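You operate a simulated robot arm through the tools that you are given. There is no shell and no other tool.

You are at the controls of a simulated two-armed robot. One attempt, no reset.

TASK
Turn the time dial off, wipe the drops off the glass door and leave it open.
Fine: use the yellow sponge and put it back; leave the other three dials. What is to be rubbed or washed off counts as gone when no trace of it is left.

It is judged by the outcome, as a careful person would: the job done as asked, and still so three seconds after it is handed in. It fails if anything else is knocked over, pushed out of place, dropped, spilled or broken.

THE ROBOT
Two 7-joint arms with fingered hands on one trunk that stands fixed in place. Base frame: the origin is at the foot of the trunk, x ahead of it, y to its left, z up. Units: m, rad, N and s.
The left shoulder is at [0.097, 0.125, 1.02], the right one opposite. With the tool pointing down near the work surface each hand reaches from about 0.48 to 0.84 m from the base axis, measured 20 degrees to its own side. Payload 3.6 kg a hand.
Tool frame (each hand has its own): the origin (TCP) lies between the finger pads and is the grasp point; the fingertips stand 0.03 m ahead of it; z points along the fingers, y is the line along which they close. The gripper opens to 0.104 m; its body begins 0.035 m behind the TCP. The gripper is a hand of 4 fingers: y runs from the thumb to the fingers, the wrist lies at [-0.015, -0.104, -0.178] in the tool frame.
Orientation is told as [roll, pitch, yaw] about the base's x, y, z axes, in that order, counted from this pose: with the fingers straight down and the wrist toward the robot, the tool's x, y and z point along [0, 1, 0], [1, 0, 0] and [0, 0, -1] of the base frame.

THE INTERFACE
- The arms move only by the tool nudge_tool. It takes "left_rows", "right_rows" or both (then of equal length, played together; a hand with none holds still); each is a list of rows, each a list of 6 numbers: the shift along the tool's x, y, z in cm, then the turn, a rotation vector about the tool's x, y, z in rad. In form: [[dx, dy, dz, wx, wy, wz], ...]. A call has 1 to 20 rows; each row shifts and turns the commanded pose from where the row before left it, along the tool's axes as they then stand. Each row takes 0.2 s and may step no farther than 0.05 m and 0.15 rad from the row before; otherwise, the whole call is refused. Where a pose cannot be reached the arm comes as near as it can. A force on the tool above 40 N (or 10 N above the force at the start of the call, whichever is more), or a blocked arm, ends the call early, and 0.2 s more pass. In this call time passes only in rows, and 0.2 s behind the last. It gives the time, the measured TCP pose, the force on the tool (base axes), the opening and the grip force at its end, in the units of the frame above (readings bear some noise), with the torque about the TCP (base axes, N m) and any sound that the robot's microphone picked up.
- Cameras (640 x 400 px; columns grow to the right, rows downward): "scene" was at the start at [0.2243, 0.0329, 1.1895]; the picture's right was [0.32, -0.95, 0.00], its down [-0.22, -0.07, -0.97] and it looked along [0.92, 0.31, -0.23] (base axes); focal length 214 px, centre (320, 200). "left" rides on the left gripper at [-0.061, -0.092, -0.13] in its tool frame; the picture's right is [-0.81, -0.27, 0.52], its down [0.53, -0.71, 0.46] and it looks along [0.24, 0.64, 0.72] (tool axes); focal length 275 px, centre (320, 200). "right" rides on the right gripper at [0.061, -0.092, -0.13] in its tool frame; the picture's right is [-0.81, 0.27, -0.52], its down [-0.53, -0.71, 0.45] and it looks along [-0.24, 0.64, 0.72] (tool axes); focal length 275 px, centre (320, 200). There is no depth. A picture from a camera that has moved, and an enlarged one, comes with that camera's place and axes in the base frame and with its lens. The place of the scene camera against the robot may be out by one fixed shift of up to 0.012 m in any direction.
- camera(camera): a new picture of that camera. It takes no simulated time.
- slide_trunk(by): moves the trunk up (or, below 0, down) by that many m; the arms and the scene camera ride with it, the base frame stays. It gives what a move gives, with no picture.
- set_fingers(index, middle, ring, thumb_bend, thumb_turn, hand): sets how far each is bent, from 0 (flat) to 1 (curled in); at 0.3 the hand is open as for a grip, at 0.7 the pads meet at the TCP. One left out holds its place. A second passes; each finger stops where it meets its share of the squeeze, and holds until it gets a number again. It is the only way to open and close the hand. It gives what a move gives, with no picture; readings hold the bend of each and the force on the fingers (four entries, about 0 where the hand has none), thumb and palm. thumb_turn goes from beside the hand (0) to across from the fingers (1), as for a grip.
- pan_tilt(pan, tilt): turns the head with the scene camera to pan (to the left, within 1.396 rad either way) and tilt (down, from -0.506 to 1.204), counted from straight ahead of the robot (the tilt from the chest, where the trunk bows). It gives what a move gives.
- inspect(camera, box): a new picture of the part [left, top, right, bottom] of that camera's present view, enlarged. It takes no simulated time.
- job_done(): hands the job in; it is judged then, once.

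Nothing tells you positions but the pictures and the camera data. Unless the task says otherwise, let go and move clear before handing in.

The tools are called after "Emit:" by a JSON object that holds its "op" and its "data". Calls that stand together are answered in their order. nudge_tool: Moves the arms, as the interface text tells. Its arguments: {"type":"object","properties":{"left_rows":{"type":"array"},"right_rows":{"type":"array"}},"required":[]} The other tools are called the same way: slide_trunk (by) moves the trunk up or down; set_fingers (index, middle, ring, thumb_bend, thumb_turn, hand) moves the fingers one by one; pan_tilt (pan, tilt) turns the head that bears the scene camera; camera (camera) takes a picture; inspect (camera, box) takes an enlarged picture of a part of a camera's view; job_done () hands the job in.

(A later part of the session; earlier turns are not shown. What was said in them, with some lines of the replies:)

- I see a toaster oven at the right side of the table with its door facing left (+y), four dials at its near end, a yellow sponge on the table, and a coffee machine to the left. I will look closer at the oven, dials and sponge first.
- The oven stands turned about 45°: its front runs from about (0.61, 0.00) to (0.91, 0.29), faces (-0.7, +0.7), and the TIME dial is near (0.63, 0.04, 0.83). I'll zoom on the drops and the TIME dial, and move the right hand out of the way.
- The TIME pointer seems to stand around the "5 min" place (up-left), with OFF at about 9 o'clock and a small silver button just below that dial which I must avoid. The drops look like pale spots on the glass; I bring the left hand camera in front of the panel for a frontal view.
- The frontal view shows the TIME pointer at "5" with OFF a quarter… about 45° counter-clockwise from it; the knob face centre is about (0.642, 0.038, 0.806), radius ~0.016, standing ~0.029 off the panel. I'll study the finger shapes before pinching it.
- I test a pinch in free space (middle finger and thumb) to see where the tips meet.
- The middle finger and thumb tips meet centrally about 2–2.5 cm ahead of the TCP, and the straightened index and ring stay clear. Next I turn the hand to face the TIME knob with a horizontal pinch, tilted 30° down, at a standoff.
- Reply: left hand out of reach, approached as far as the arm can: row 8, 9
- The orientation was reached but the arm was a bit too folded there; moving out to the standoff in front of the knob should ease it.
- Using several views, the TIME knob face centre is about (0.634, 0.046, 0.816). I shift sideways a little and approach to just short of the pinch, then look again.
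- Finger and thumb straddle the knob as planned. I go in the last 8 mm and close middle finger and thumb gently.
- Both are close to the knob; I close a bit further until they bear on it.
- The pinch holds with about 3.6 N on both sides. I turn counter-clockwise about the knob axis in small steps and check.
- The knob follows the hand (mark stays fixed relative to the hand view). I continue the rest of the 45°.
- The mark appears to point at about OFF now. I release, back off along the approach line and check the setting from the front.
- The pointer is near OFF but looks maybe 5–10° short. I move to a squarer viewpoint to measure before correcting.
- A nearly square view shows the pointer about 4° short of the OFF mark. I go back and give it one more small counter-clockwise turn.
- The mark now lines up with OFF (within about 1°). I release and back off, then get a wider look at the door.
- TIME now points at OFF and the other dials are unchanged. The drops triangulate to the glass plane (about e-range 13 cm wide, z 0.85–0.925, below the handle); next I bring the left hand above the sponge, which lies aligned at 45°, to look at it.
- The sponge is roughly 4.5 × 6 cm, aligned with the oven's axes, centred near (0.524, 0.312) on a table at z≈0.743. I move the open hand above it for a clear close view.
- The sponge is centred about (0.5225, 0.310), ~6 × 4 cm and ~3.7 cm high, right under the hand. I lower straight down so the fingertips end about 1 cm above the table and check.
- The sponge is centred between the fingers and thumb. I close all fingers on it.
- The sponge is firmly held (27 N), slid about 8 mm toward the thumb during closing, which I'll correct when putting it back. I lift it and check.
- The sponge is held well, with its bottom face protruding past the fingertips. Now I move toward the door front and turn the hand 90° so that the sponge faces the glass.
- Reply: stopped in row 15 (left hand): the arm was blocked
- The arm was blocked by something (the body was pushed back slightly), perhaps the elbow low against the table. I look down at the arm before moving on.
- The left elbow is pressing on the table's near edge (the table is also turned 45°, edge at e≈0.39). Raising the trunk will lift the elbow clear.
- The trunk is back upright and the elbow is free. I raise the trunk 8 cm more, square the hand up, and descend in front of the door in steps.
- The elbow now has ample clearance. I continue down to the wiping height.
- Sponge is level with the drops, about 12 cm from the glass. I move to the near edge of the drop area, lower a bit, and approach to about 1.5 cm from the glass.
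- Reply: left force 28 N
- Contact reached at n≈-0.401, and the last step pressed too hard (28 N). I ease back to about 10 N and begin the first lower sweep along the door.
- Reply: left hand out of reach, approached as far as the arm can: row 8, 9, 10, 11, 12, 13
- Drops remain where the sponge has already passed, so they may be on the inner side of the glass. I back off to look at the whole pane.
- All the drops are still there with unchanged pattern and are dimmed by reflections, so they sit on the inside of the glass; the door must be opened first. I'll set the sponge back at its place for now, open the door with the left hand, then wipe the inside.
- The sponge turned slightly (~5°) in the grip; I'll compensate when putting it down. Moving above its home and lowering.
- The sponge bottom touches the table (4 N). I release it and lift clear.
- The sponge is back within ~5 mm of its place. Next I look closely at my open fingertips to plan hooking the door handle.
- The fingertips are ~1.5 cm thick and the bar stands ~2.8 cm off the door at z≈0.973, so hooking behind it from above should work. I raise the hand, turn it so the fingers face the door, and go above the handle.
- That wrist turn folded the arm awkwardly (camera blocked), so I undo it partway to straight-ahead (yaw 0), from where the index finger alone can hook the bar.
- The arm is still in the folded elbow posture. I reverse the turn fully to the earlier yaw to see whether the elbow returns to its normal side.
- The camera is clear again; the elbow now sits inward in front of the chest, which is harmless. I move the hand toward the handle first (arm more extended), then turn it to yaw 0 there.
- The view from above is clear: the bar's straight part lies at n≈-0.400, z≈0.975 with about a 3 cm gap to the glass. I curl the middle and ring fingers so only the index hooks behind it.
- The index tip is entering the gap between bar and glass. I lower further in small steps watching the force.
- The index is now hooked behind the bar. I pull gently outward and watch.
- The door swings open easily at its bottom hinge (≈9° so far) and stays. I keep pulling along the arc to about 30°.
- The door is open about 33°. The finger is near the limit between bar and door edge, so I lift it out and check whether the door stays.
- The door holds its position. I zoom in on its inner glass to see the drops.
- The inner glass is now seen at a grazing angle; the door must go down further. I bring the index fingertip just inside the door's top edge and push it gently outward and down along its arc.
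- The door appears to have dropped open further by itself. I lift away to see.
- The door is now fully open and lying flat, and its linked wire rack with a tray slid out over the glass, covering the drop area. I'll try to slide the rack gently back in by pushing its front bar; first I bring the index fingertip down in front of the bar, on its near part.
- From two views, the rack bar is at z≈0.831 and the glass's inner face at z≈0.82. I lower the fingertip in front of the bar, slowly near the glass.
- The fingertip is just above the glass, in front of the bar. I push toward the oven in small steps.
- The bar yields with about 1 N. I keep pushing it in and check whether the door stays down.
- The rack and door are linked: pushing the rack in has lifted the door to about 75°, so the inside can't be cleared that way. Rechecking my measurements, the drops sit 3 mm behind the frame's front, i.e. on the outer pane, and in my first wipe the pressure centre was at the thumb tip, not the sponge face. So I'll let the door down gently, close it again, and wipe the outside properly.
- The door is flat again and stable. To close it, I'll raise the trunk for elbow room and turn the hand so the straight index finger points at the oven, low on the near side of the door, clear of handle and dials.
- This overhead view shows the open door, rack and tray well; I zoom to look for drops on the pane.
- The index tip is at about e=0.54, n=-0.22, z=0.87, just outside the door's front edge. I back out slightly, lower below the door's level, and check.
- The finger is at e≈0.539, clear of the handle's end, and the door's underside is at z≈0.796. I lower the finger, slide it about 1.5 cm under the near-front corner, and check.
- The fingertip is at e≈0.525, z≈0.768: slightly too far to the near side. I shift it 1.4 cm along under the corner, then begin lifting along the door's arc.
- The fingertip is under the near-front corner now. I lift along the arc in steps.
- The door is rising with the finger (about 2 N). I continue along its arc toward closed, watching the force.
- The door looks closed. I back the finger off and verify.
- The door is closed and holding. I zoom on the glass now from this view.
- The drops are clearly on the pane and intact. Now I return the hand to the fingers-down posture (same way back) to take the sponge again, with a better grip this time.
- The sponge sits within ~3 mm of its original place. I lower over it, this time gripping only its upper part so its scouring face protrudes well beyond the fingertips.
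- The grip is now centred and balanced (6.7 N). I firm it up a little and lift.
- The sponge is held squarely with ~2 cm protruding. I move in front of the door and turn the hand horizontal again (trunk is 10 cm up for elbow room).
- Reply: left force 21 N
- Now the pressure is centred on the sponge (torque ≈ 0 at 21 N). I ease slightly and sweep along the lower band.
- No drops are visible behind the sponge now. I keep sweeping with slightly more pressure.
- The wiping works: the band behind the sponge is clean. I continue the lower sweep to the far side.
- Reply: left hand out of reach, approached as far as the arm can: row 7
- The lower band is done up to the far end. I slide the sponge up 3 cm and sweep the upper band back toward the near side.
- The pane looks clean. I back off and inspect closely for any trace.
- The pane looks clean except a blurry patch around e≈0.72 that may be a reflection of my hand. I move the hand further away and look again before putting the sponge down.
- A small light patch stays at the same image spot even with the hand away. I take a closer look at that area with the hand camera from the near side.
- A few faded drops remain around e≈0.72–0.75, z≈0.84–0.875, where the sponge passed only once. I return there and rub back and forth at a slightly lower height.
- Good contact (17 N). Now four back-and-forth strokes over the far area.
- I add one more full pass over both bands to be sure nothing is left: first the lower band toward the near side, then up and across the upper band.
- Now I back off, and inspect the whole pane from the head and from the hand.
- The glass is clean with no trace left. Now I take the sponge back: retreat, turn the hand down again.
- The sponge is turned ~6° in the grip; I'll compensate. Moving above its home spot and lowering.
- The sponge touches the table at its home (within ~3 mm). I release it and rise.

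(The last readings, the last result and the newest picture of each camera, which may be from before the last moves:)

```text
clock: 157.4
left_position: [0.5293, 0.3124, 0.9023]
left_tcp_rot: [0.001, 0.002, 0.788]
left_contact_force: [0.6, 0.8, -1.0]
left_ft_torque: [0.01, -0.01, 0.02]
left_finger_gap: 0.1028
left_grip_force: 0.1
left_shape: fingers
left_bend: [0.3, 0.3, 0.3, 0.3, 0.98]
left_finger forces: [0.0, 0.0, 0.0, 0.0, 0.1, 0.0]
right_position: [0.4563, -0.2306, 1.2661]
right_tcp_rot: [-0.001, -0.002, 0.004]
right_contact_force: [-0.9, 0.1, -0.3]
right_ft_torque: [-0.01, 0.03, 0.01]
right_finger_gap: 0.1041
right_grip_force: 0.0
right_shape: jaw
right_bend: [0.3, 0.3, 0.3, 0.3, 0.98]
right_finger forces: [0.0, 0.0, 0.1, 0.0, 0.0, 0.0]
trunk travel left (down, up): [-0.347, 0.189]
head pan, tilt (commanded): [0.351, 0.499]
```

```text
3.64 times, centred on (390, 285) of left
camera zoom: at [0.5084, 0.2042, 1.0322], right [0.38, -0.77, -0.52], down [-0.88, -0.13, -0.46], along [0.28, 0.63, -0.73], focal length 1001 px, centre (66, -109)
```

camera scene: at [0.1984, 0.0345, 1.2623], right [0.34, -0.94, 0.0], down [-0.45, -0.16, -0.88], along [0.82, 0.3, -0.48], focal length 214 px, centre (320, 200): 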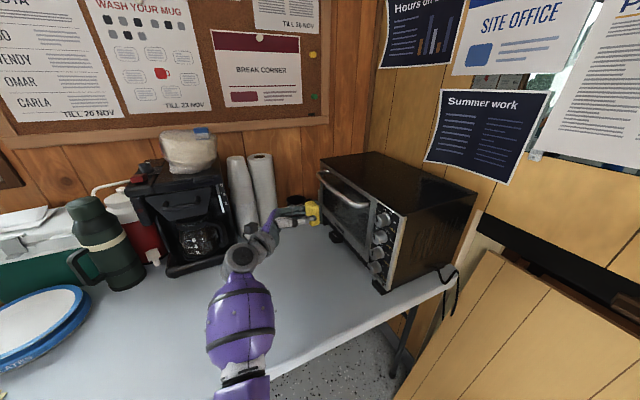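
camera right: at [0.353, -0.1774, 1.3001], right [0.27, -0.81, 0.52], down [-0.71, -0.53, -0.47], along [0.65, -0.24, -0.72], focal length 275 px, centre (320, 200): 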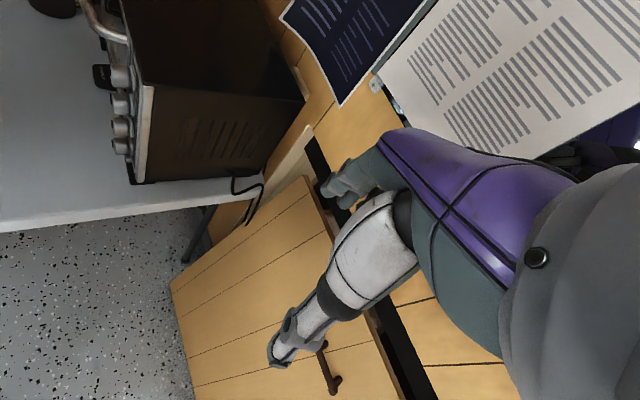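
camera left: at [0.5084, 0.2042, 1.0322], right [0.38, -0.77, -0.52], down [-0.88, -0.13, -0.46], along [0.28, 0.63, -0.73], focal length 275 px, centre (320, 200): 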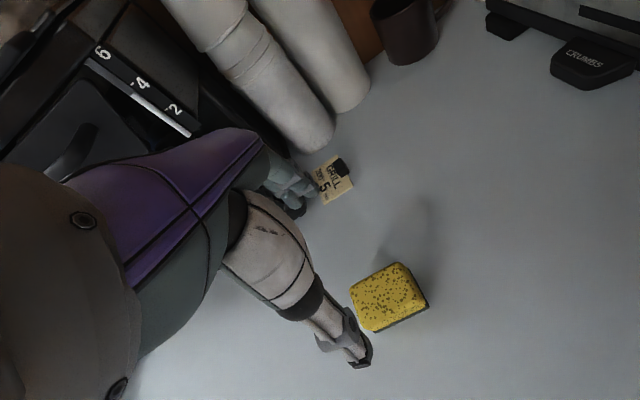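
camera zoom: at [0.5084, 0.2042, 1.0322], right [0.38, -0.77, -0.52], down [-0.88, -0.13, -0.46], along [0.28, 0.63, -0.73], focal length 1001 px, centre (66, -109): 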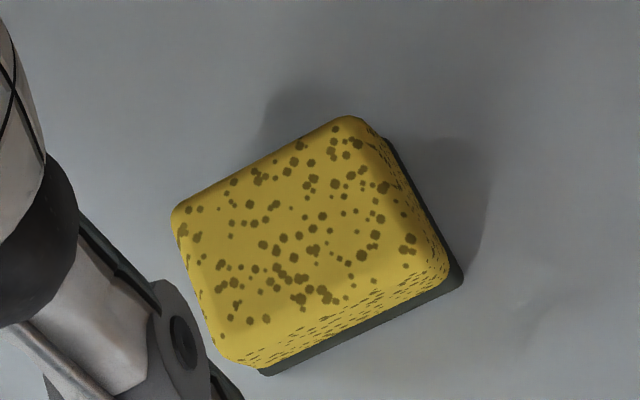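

The sponge is back within ~3 mm of where it was. Now I'll open the door as before: raise the hand, go above the handle at yaw 0.

Emit:
{"op": "slide_trunk", "data": {"by": 0.04}}

Emit:
{"op": "nudge_tool", "data": {"left_rows": [[0, 0, -5, 0, 0, 0], [0, 0, -5, 0, 0, 0], [0, 0, -5, 0, 0, 0], [-3.95, 0, 0, 0, 0, 0], [-3.95, 0, 0, 0, 0, 0], [-3.95, 0, 0, 0, 0, 0], [-3.95, 0, 0, 0, 0, 0], [0, 0, 0, 0, 0, 0.1309], [0, 0, 0, 0, 0, 0.1309], [0, 0, 0, 0, 0, 0.1309], [0, 0, 0, 0, 0, 0.1309], [0, 0, 0, 0, 0, 0.1309], [0, 0, 0, 0, 0, 0.1309]]}}

Emit:
{"op": "set_fingers", "data": {"hand": "left", "index": 0.3, "middle": 1.0, "ring": 1.0, "thumb_bend": 0.3}}

Emit:
{"op": "camera", "data": {"camera": "left"}}

Emit:
{"op": "camera", "data": {"camera": "scene"}}

```text
clock: 158.3
left_position: [0.5307, 0.3119, 0.9402]
left_tcp_rot: [0.0, -0.001, 0.787]
left_contact_force: [1.0, 0.6, -0.6]
left_ft_torque: [0.0, -0.03, -0.02]
left_finger_gap: 0.1027
left_grip_force: 0.1
left_shape: fingers
left_bend: [0.3, 0.3, 0.3, 0.3, 0.98]
left_finger forces: [0.1, 0.0, 0.1, 0.0, 0.0, 0.0]
right_position: [0.4586, -0.2305, 1.3071]
right_tcp_rot: [0.001, -0.001, 0.002]
right_contact_force: [0.0, 0.5, 0.3]
right_ft_torque: [-0.01, 0.0, 0.02]
right_finger_gap: 0.1039
right_grip_force: 0.0
right_shape: jaw
right_bend: [0.3, 0.3, 0.3, 0.3, 0.98]
right_finger forces: [0.0, 0.0, 0.0, 0.1, 0.0, 0.0]
trunk travel left (down, up): [-0.387, 0.149]
head pan, tilt (commanded): [0.351, 0.499]
```

```text
clock: 161.1
left_position: [0.6429, 0.201, 1.0925]
left_tcp_rot: [-0.002, -0.001, 0.0]
left_contact_force: [-1.0, -1.2, 0.1]
left_ft_torque: [0.0, -0.02, -0.02]
left_finger_gap: 0.103
left_grip_force: 0.1
left_shape: fingers
left_bend: [0.3, 0.3, 0.3, 0.3, 0.98]
left_finger forces: [0.0, 0.0, 0.0, 0.0, 0.0, 0.0]
right_position: [0.4574, -0.2304, 1.3073]
right_tcp_rot: [0.001, -0.001, 0.001]
right_contact_force: [-0.3, -0.3, -0.3]
right_ft_torque: [-0.02, 0.01, 0.01]
right_finger_gap: 0.1039
right_grip_force: 0.0
right_shape: jaw
right_bend: [0.3, 0.3, 0.3, 0.3, 0.98]
right_finger forces: [0.0, 0.0, 0.1, 0.0, 0.0, 0.0]
trunk travel left (down, up): [-0.387, 0.149]
head pan, tilt (commanded): [0.351, 0.499]
```

```text
clock: 162.1
left_position: [0.6423, 0.2016, 1.0906]
left_tcp_rot: [-0.002, -0.002, 0.001]
left_contact_force: [-0.7, -0.2, -0.4]
left_ft_torque: [-0.02, -0.02, 0.02]
left_finger_gap: 0.1032
left_grip_force: 0.1
left_shape: fingers
left_bend: [0.3, 1.0, 1.0, 0.3, 0.98]
left_finger forces: [0.0, 0.0, 0.0, 0.0, 0.1, 0.1]
right_position: [0.4577, -0.2302, 1.3073]
right_tcp_rot: [-0.001, -0.002, 0.001]
right_contact_force: [0.6, 0.0, 0.9]
right_ft_torque: [0.0, 0.03, 0.01]
right_finger_gap: 0.1037
right_grip_force: 0.1
right_shape: jaw
right_bend: [0.3, 0.3, 0.3, 0.3, 0.98]
right_finger forces: [0.1, 0.1, 0.0, 0.0, 0.0, 0.1]
trunk travel left (down, up): [-0.387, 0.149]
head pan, tilt (commanded): [0.351, 0.499]
```

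```text
taken
camera left: at [0.5507, 0.1398, 1.222], right [-0.27, -0.81, -0.52], down [-0.71, 0.53, -0.46], along [0.64, 0.24, -0.72], focal length 275 px, centre (320, 200)
```

left: 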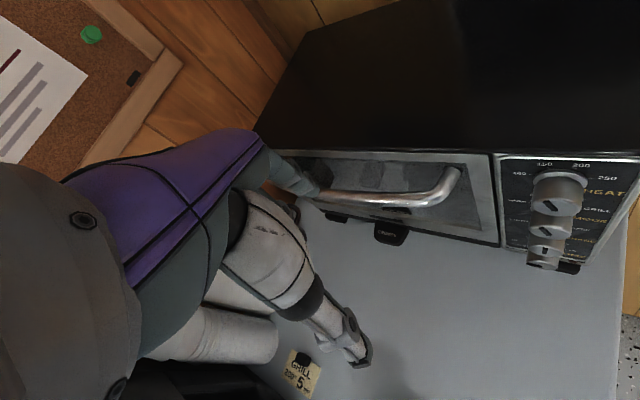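

```text
taken
camera scene: at [0.189, 0.0343, 1.3024], right [0.34, -0.94, 0.0], down [-0.45, -0.16, -0.88], along [0.82, 0.3, -0.48], focal length 214 px, centre (320, 200)
```

scene: 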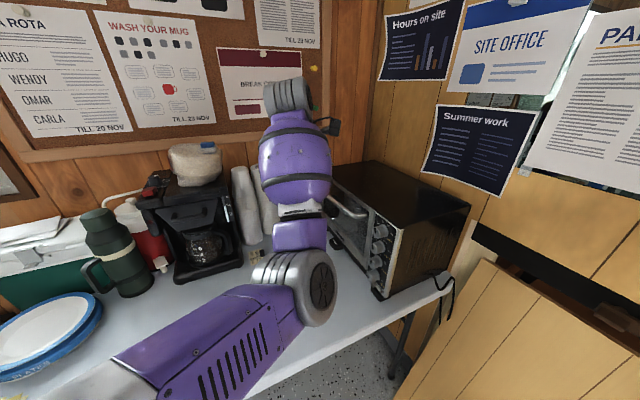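

Same posture as before. I position the index above the gap behind the bar and lower it step by step.

Emit:
{"op": "nudge_tool", "data": {"left_rows": [[-2.6, 1.9, 0, 0, 0, 0], [-2.6, 1.9, 0, 0, 0, 0], [0, 0, 3, 0, 0, 0], [0, 0, 3, 0, 0, 0], [0, 0, 2, 0, 0, 0]]}}

Emit:
{"op": "inspect", "data": {"camera": "left", "box": [250, 110, 400, 230]}}

Emit:
{"op": "inspect", "data": {"camera": "scene", "box": [315, 180, 385, 260]}}

```text
clock: 163.3
left_position: [0.6791, 0.1508, 1.0112]
left_tcp_rot: [0.0, -0.001, 0.002]
left_contact_force: [-0.4, -0.1, 0.3]
left_ft_torque: [0.01, 0.01, 0.03]
left_finger_gap: 0.1031
left_grip_force: 0.0
left_shape: fingers
left_bend: [0.3, 1.0, 1.0, 0.3, 0.98]
left_finger forces: [0.0, 0.1, 0.0, 0.0, 0.1, 0.1]
right_position: [0.4571, -0.2299, 1.3064]
right_tcp_rot: [0.001, -0.001, 0.001]
right_contact_force: [0.4, 0.4, 0.1]
right_ft_torque: [0.03, 0.0, 0.0]
right_finger_gap: 0.1038
right_grip_force: 0.0
right_shape: jaw
right_bend: [0.3, 0.3, 0.3, 0.3, 0.98]
right_finger forces: [0.1, 0.0, 0.0, 0.0, 0.0, 0.0]
trunk travel left (down, up): [-0.387, 0.149]
head pan, tilt (commanded): [0.351, 0.499]
```

```text
3.33 times, centred on (325, 170) of left
camera zoom: at [0.5882, 0.0887, 1.1414], right [-0.27, -0.81, -0.52], down [-0.71, 0.53, -0.46], along [0.65, 0.24, -0.72], focal length 918 px, centre (303, 300)
```

zoom: 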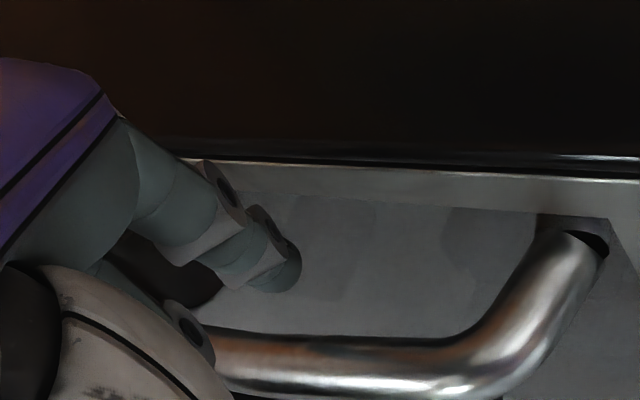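

```text
5.00 times, centred on (350, 220) of scene
camera zoom: at [0.1892, 0.0345, 1.3024], right [0.34, -0.94, 0.0], down [-0.45, -0.16, -0.88], along [0.82, 0.3, -0.48], focal length 1072 px, centre (170, 100)
```

zoom: 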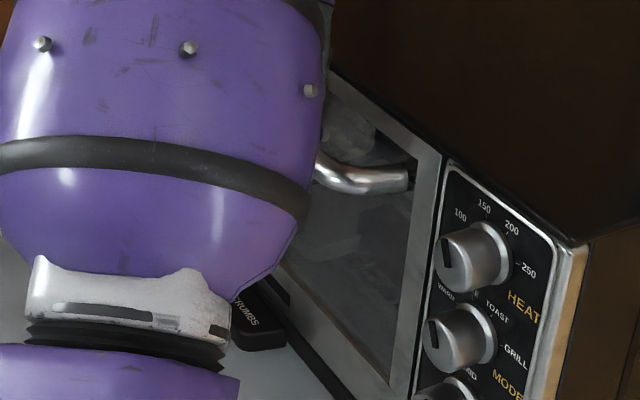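

Emit:
{"op": "nudge_tool", "data": {"left_rows": [[0, 0, 1, 0, 0, 0], [0, 0, 1, 0, 0, 0], [0, 0, 0.7, 0, 0, 0], [0, 0, 0.6, 0, 0, 0]]}}

Emit:
{"op": "inspect", "data": {"camera": "left", "box": [250, 110, 400, 230]}}

```text
clock: 164.3
left_position: [0.6815, 0.1484, 0.9786]
left_tcp_rot: [-0.001, -0.002, 0.001]
left_contact_force: [0.0, -1.0, 0.3]
left_ft_torque: [-0.02, -0.02, -0.02]
left_finger_gap: 0.1032
left_grip_force: 0.2
left_shape: fingers
left_bend: [0.3, 1.0, 1.0, 0.3, 0.98]
left_finger forces: [0.2, 0.1, 0.0, 0.0, 0.0, 0.0]
right_position: [0.4579, -0.2307, 1.3067]
right_tcp_rot: [0.0, -0.002, 0.002]
right_contact_force: [-0.3, -0.6, 0.4]
right_ft_torque: [-0.01, 0.04, -0.04]
right_finger_gap: 0.1039
right_grip_force: 0.1
right_shape: jaw
right_bend: [0.3, 0.3, 0.3, 0.3, 0.98]
right_finger forces: [0.0, 0.0, 0.0, 0.0, 0.1, 0.0]
trunk travel left (down, up): [-0.387, 0.149]
head pan, tilt (commanded): [0.351, 0.499]
```

```text
3.33 times, centred on (325, 170) of left
camera zoom: at [0.5894, 0.0875, 1.1087], right [-0.27, -0.81, -0.52], down [-0.71, 0.53, -0.46], along [0.64, 0.24, -0.72], focal length 918 px, centre (303, 300)
```

zoom: 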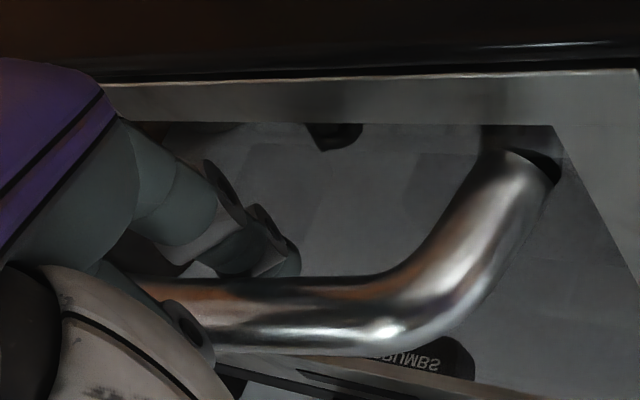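

Hooked as before. I pull the door open along the arc.

Emit:
{"op": "nudge_tool", "data": {"left_rows": [[0.7, -0.7, 0.1, 0, 0, 0], [0.7, -0.7, 0.15, 0, 0, 0], [0.7, -0.7, 0.2, 0, 0, 0], [0.68, -0.68, 0.4, 0, 0, 0], [0.68, -0.68, 0.5, 0, 0, 0], [0.68, -0.68, 0.6, 0, 0, 0], [0.68, -0.68, 0.6, 0, 0, 0], [0.68, -0.68, 0.7, 0, 0, 0], [0.68, -0.68, 0.7, 0, 0, 0]]}}

Emit:
{"op": "camera", "data": {"camera": "left"}}

```text
clock: 166.3
left_position: [0.6179, 0.2091, 0.9391]
left_tcp_rot: [-0.001, 0.0, 0.002]
left_contact_force: [-0.8, 1.3, -0.7]
left_ft_torque: [-0.01, 0.01, 0.03]
left_finger_gap: 0.1028
left_grip_force: 0.3
left_shape: fingers
left_bend: [0.3, 1.0, 1.0, 0.3, 0.98]
left_finger forces: [0.3, 0.0, 0.0, 0.0, 0.1, 0.1]
right_position: [0.457, -0.2297, 1.3079]
right_tcp_rot: [0.0, -0.002, 0.003]
right_contact_force: [0.4, -0.1, -1.3]
right_ft_torque: [0.02, -0.03, 0.02]
right_finger_gap: 0.1036
right_grip_force: 0.1
right_shape: jaw
right_bend: [0.3, 0.3, 0.3, 0.3, 0.98]
right_finger forces: [0.0, 0.0, 0.0, 0.0, 0.0, 0.1]
trunk travel left (down, up): [-0.387, 0.149]
head pan, tilt (commanded): [0.351, 0.499]
```

```text
taken
camera left: at [0.5265, 0.149, 1.07], right [-0.27, -0.81, -0.52], down [-0.71, 0.53, -0.46], along [0.64, 0.24, -0.72], focal length 275 px, centre (320, 200)
```

left: 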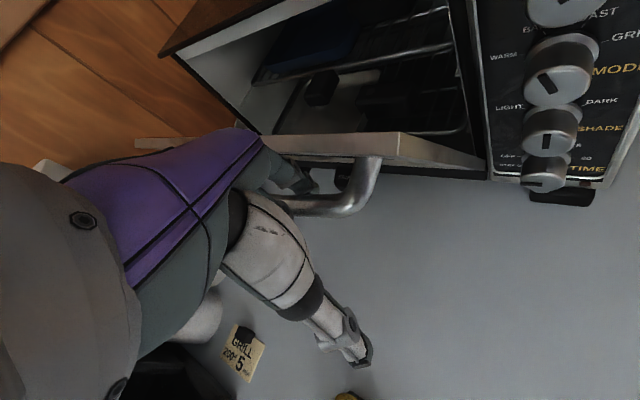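

Door at ~33°. I lift the finger out as before and let the door settle open.

Emit:
{"op": "nudge_tool", "data": {"left_rows": [[0, 0, -0.9, 0, 0, 0], [0, 0, -0.9, 0, 0, 0], [0, 0, -1.0, 0, 0, 0], [0.7, -0.7, -1.0, 0, 0, 0], [1.0, -1.0, -2.0, 0, 0, 0], [0.5, -0.5, -3.0, 0, 0, 0], [0.5, -0.5, -3.0, 0, 0, 0], [0, 0, 0, 0, 0, 0], [0, 0, 0, 0, 0, 0], [0, 0, 0, 0, 0, 0], [0, 0, 0, 0, 0, 0]]}}

Emit:
{"op": "camera", "data": {"camera": "left"}}

Emit:
{"op": "camera", "data": {"camera": "scene"}}

```text
clock: 168.7
left_position: [0.5931, 0.2377, 1.0587]
left_tcp_rot: [-0.001, 0.002, 0.002]
left_contact_force: [0.5, 0.0, -0.3]
left_ft_torque: [0.0, 0.01, -0.02]
left_finger_gap: 0.1031
left_grip_force: 0.0
left_shape: fingers
left_bend: [0.3, 1.0, 1.0, 0.3, 0.97]
left_finger forces: [0.1, 0.0, 0.1, 0.1, 0.1, 0.1]
right_position: [0.4564, -0.2299, 1.3081]
right_tcp_rot: [-0.002, -0.003, 0.002]
right_contact_force: [0.1, -0.2, 0.2]
right_ft_torque: [0.02, 0.0, -0.01]
right_finger_gap: 0.1035
right_grip_force: 0.0
right_shape: jaw
right_bend: [0.3, 0.3, 0.3, 0.3, 0.98]
right_finger forces: [0.1, 0.0, 0.0, 0.0, 0.0, 0.1]
trunk travel left (down, up): [-0.387, 0.149]
head pan, tilt (commanded): [0.351, 0.499]
```

```text
taken
camera left: at [0.5014, 0.1766, 1.1885], right [-0.27, -0.81, -0.52], down [-0.71, 0.53, -0.46], along [0.64, 0.24, -0.72], focal length 275 px, centre (320, 200)
```

left: 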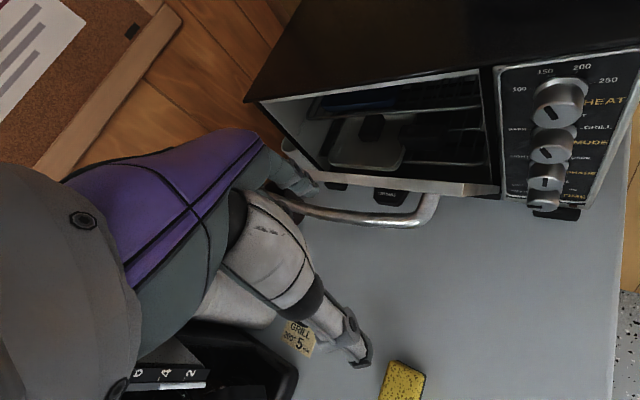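

```text
taken
camera scene: at [0.189, 0.0346, 1.3024], right [0.34, -0.94, 0.0], down [-0.45, -0.16, -0.88], along [0.82, 0.3, -0.48], focal length 214 px, centre (320, 200)
```

scene: 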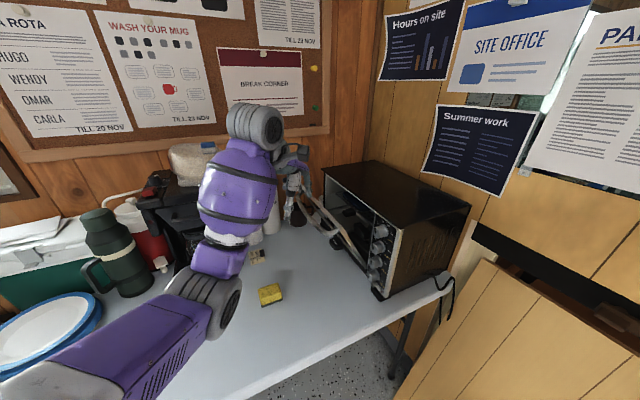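

This time the door rests at about 35°. I'd rather leave it fully open, so I push gently from inside its top edge as before.

Emit:
{"op": "nudge_tool", "data": {"left_rows": [[-2, 1.9, 0, 0, 0, 0], [-1.95, 1.85, 0.5, 0, 0, 0], [0, 0, 2.4, 0, 0, 0], [0, 0, 2.5, 0, 0, 0], [0, 0, 2.5, 0, 0, 0]]}}

Emit:
{"op": "camera", "data": {"camera": "left"}}

Emit:
{"op": "inspect", "data": {"camera": "scene", "box": [280, 150, 430, 310]}}

```text
clock: 169.9
left_position: [0.6313, 0.1989, 0.9791]
left_tcp_rot: [-0.003, 0.001, 0.003]
left_contact_force: [-0.3, -0.9, 0.1]
left_ft_torque: [0.04, 0.01, 0.0]
left_finger_gap: 0.1031
left_grip_force: 0.1
left_shape: fingers
left_bend: [0.3, 1.0, 1.0, 0.3, 0.97]
left_finger forces: [0.0, 0.0, 0.0, 0.0, 0.1, 0.0]
right_position: [0.4575, -0.231, 1.3074]
right_tcp_rot: [0.0, -0.004, 0.001]
right_contact_force: [-0.8, 0.2, -1.2]
right_ft_torque: [0.02, 0.01, 0.01]
right_finger_gap: 0.1039
right_grip_force: 0.0
right_shape: jaw
right_bend: [0.3, 0.3, 0.3, 0.3, 0.98]
right_finger forces: [0.0, 0.0, 0.0, 0.0, 0.1, 0.0]
trunk travel left (down, up): [-0.387, 0.149]
head pan, tilt (commanded): [0.351, 0.499]
```

```text
taken
camera left: at [0.538, 0.1376, 1.1089], right [-0.27, -0.81, -0.52], down [-0.71, 0.53, -0.46], along [0.64, 0.24, -0.72], focal length 275 px, centre (320, 200)
```

left: 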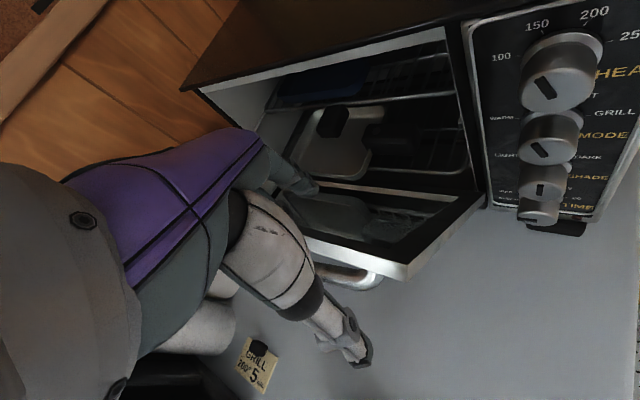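

```text
2.50 times, centred on (355, 230) of scene
camera zoom: at [0.1891, 0.0346, 1.3024], right [0.34, -0.94, 0.0], down [-0.45, -0.16, -0.88], along [0.82, 0.3, -0.48], focal length 536 px, centre (232, 125)
```

zoom: 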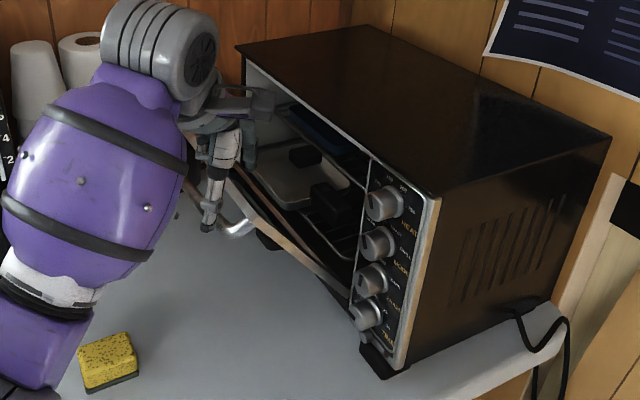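

The door is at about 45° and seems to be sinking slowly. I wait a second with the hand still to see.

Emit:
{"op": "nudge_tool", "data": {"left_rows": [[0, 0, 0, 0, 0, 0], [0, 0, 0, 0, 0, 0], [0, 0, 0, 0, 0, 0], [0, 0, 0, 0, 0, 0], [0, 0, 0, 0, 0, 0]]}}

Emit:
{"op": "camera", "data": {"camera": "left"}}

```text
clock: 171.1
left_position: [0.6296, 0.1985, 0.98]
left_tcp_rot: [-0.001, 0.001, 0.001]
left_contact_force: [0.0, 0.3, 0.6]
left_ft_torque: [-0.03, 0.01, -0.03]
left_finger_gap: 0.1031
left_grip_force: 0.0
left_shape: fingers
left_bend: [0.3, 1.0, 1.0, 0.3, 0.97]
left_finger forces: [0.0, 0.0, 0.1, 0.0, 0.0, 0.0]
right_position: [0.4577, -0.2311, 1.3073]
right_tcp_rot: [0.0, -0.003, 0.003]
right_contact_force: [-0.6, -0.5, 0.7]
right_ft_torque: [0.01, 0.0, -0.01]
right_finger_gap: 0.1034
right_grip_force: 0.0
right_shape: jaw
right_bend: [0.3, 0.3, 0.3, 0.3, 0.98]
right_finger forces: [0.1, 0.0, 0.0, 0.1, 0.0, 0.1]
trunk travel left (down, up): [-0.387, 0.149]
head pan, tilt (commanded): [0.351, 0.499]
```

```text
taken
camera left: at [0.5379, 0.1375, 1.1091], right [-0.27, -0.81, -0.52], down [-0.71, 0.53, -0.46], along [0.64, 0.24, -0.72], focal length 275 px, centre (320, 200)
```

left: 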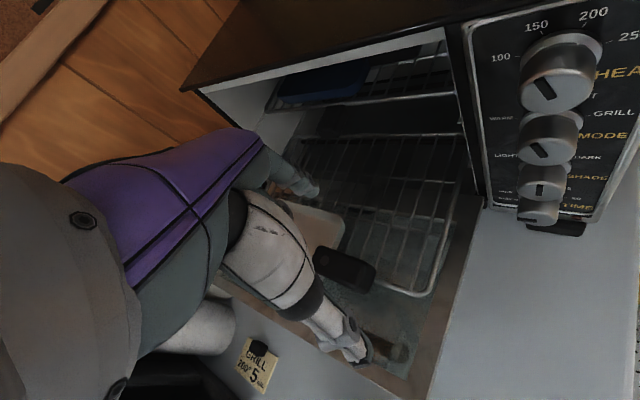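

The door has settled fully open. I lift the hand away and clear, then check the whole scene.

Emit:
{"op": "nudge_tool", "data": {"left_rows": [[0, 0, -4, 0, 0, 0], [0, 0, -4, 0, 0, 0], [0, 0, -3, 0, 0, 0], [2.5, -3, 0, 0, 0, 0], [2.5, -3, 0, 0, 0, 0], [2.5, -3, 0, 0, 0, 0], [2.5, -3, 0, 0, 0, 0], [2.5, -3, 0, 0, 0, 0]]}}

Emit:
{"op": "camera", "data": {"camera": "scene"}}

Emit:
{"op": "camera", "data": {"camera": "left"}}

```text
clock: 172.9
left_position: [0.4768, 0.3248, 1.0874]
left_tcp_rot: [-0.003, -0.001, 0.002]
left_contact_force: [-0.9, 0.8, -1.0]
left_ft_torque: [-0.03, -0.02, 0.0]
left_finger_gap: 0.103
left_grip_force: 0.1
left_shape: fingers
left_bend: [0.3, 1.0, 1.0, 0.3, 0.97]
left_finger forces: [0.0, 0.1, 0.0, 0.0, 0.1, 0.0]
right_position: [0.4558, -0.2309, 1.307]
right_tcp_rot: [-0.002, -0.003, 0.001]
right_contact_force: [0.4, 0.1, 0.0]
right_ft_torque: [-0.01, -0.01, 0.01]
right_finger_gap: 0.1038
right_grip_force: 0.1
right_shape: jaw
right_bend: [0.3, 0.3, 0.3, 0.3, 0.98]
right_finger forces: [0.0, 0.0, 0.1, 0.0, 0.0, 0.0]
trunk travel left (down, up): [-0.387, 0.149]
head pan, tilt (commanded): [0.351, 0.499]
```

```text
taken
camera scene: at [0.1884, 0.0349, 1.3025], right [0.34, -0.94, 0.0], down [-0.45, -0.17, -0.88], along [0.82, 0.3, -0.48], focal length 214 px, centre (320, 200)
```

scene: 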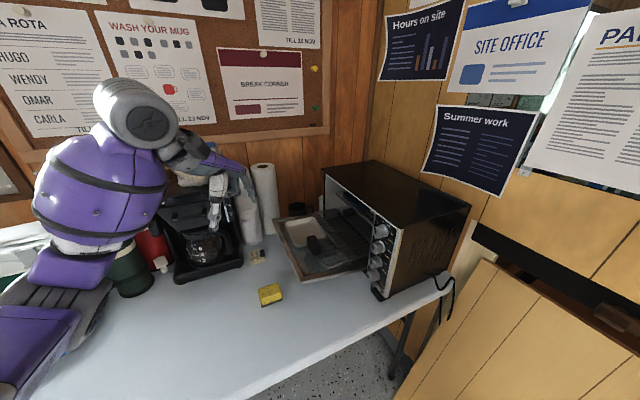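

```text
taken
camera left: at [0.3847, 0.2633, 1.2175], right [-0.27, -0.81, -0.52], down [-0.71, 0.53, -0.46], along [0.64, 0.24, -0.72], focal length 275 px, centre (320, 200)
```

left: 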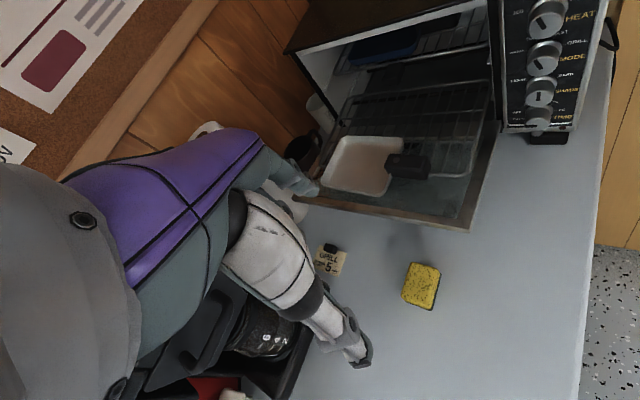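

Everything looks in order; I zoom in on the dials, the sponge and the left part of the table for a final check.

Emit:
{"op": "inspect", "data": {"camera": "scene", "box": [350, 210, 420, 300]}}

Emit:
{"op": "inspect", "data": {"camera": "left", "box": [490, 0, 600, 150]}}

Emit:
{"op": "inspect", "data": {"camera": "left", "box": [310, 90, 500, 320]}}

Emit:
{"op": "inspect", "data": {"camera": "scene", "box": [150, 160, 330, 320]}}

```text
4.44 times, centred on (385, 255) of scene
camera zoom: at [0.1884, 0.0349, 1.3025], right [0.34, -0.94, 0.0], down [-0.45, -0.17, -0.88], along [0.82, 0.3, -0.48], focal length 953 px, centre (31, -44)
```

zoom: 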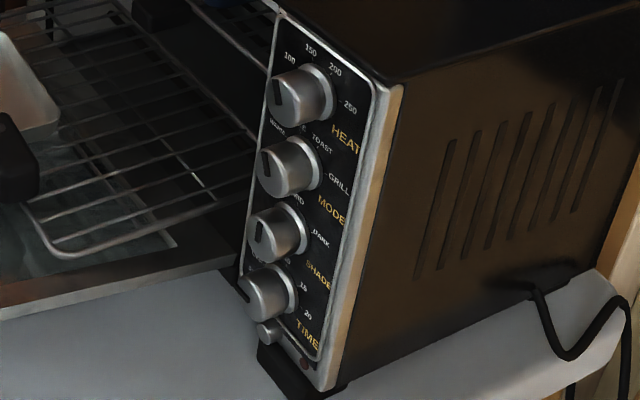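

```text
2.67 times, centred on (545, 75) of left
camera zoom: at [0.3847, 0.2633, 1.2175], right [-0.27, -0.81, -0.52], down [-0.71, 0.53, -0.46], along [0.64, 0.24, -0.72], focal length 734 px, centre (-280, 533)
```

zoom: 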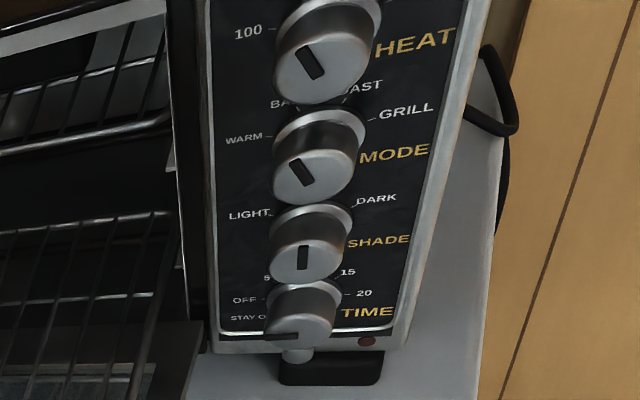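

```text
1.74 times, centred on (405, 205) of left
camera zoom: at [0.3847, 0.2633, 1.2175], right [-0.27, -0.81, -0.52], down [-0.71, 0.53, -0.46], along [0.64, 0.24, -0.72], focal length 479 px, centre (172, 191)
```

zoom: 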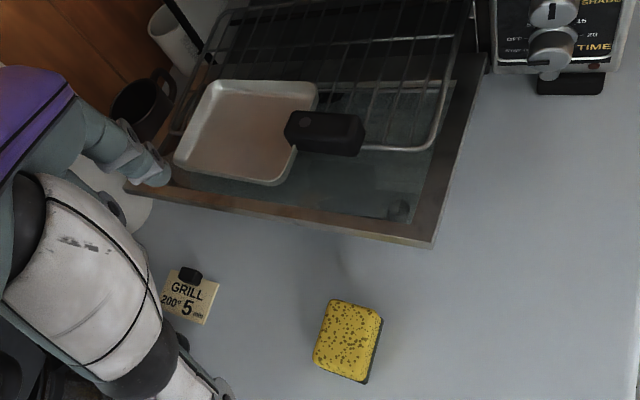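

```text
2.50 times, centred on (240, 240) of scene
camera zoom: at [0.1884, 0.0349, 1.3025], right [0.34, -0.94, 0.0], down [-0.45, -0.17, -0.88], along [0.82, 0.3, -0.48], focal length 536 px, centre (520, 100)
```

zoom: 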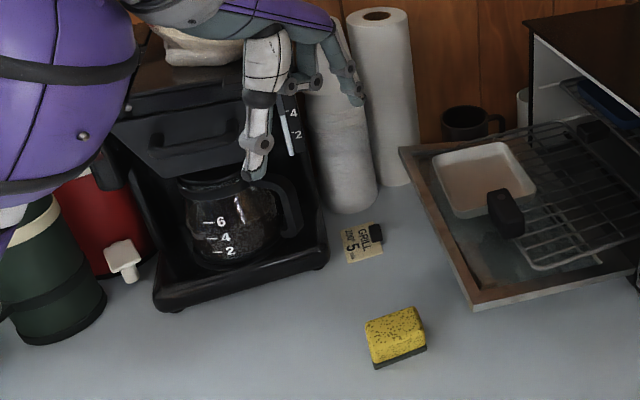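

Emit:
{"op": "inspect", "data": {"camera": "left", "box": [520, 85, 570, 135]}}

Emit:
{"op": "inspect", "data": {"camera": "scene", "box": [365, 255, 395, 290]}}

```text
8.00 times, centred on (545, 110) of left
camera zoom: at [0.3847, 0.2633, 1.2175], right [-0.27, -0.81, -0.52], down [-0.71, 0.53, -0.46], along [0.64, 0.24, -0.72], focal length 2202 px, centre (-1480, 920)
```

zoom: 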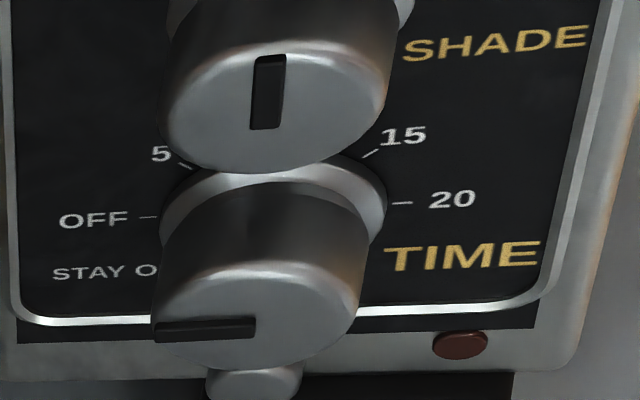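

```text
11.43 times, centred on (380, 272) of scene
camera zoom: at [0.1884, 0.0349, 1.3025], right [0.34, -0.94, 0.0], down [-0.45, -0.17, -0.88], along [0.82, 0.3, -0.48], focal length 2451 px, centre (-366, -629)
```

zoom: 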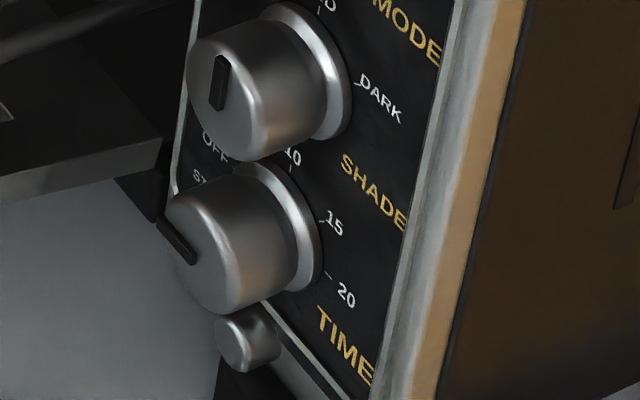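

The TIME pointer lies exactly on the OFF line and the other dials are unchanged. The pane is clean, the door is fully open, the sponge is back in place and the oven has not moved. Both hands are clear, so I hand the job in.

Emit:
{"op": "job_done", "data": {}}

```text
The job is handed in.
```

The job is handed in. The TIME dial is off, the drops are gone from the glass door, and the door is open.

- **Dial:** TIME went from 5 to OFF and lines up with the OFF mark to within about 1°. HEAT, MODE and SHADE look unchanged.
- **Glass:** the first wipe took nothing off because my thumb, not the sponge, was touching the glass. I took the drops to be on the inside and opened the door. When I saw they were on the outside, I closed it and wiped that face properly. A close look afterwards showed no trace left.
- **Door:** it is fully open and lying flat. The oven's wire rack and its tray slide out together with the door; the tray stayed on the rack.
- **Sponge:** the yellow sponge is back within about 3 mm of where it started.
- **Knocks:** early on, my elbow pressed against the table's edge before I pulled it clear. I saw nothing knocked over or moved, and the oven is where it was.
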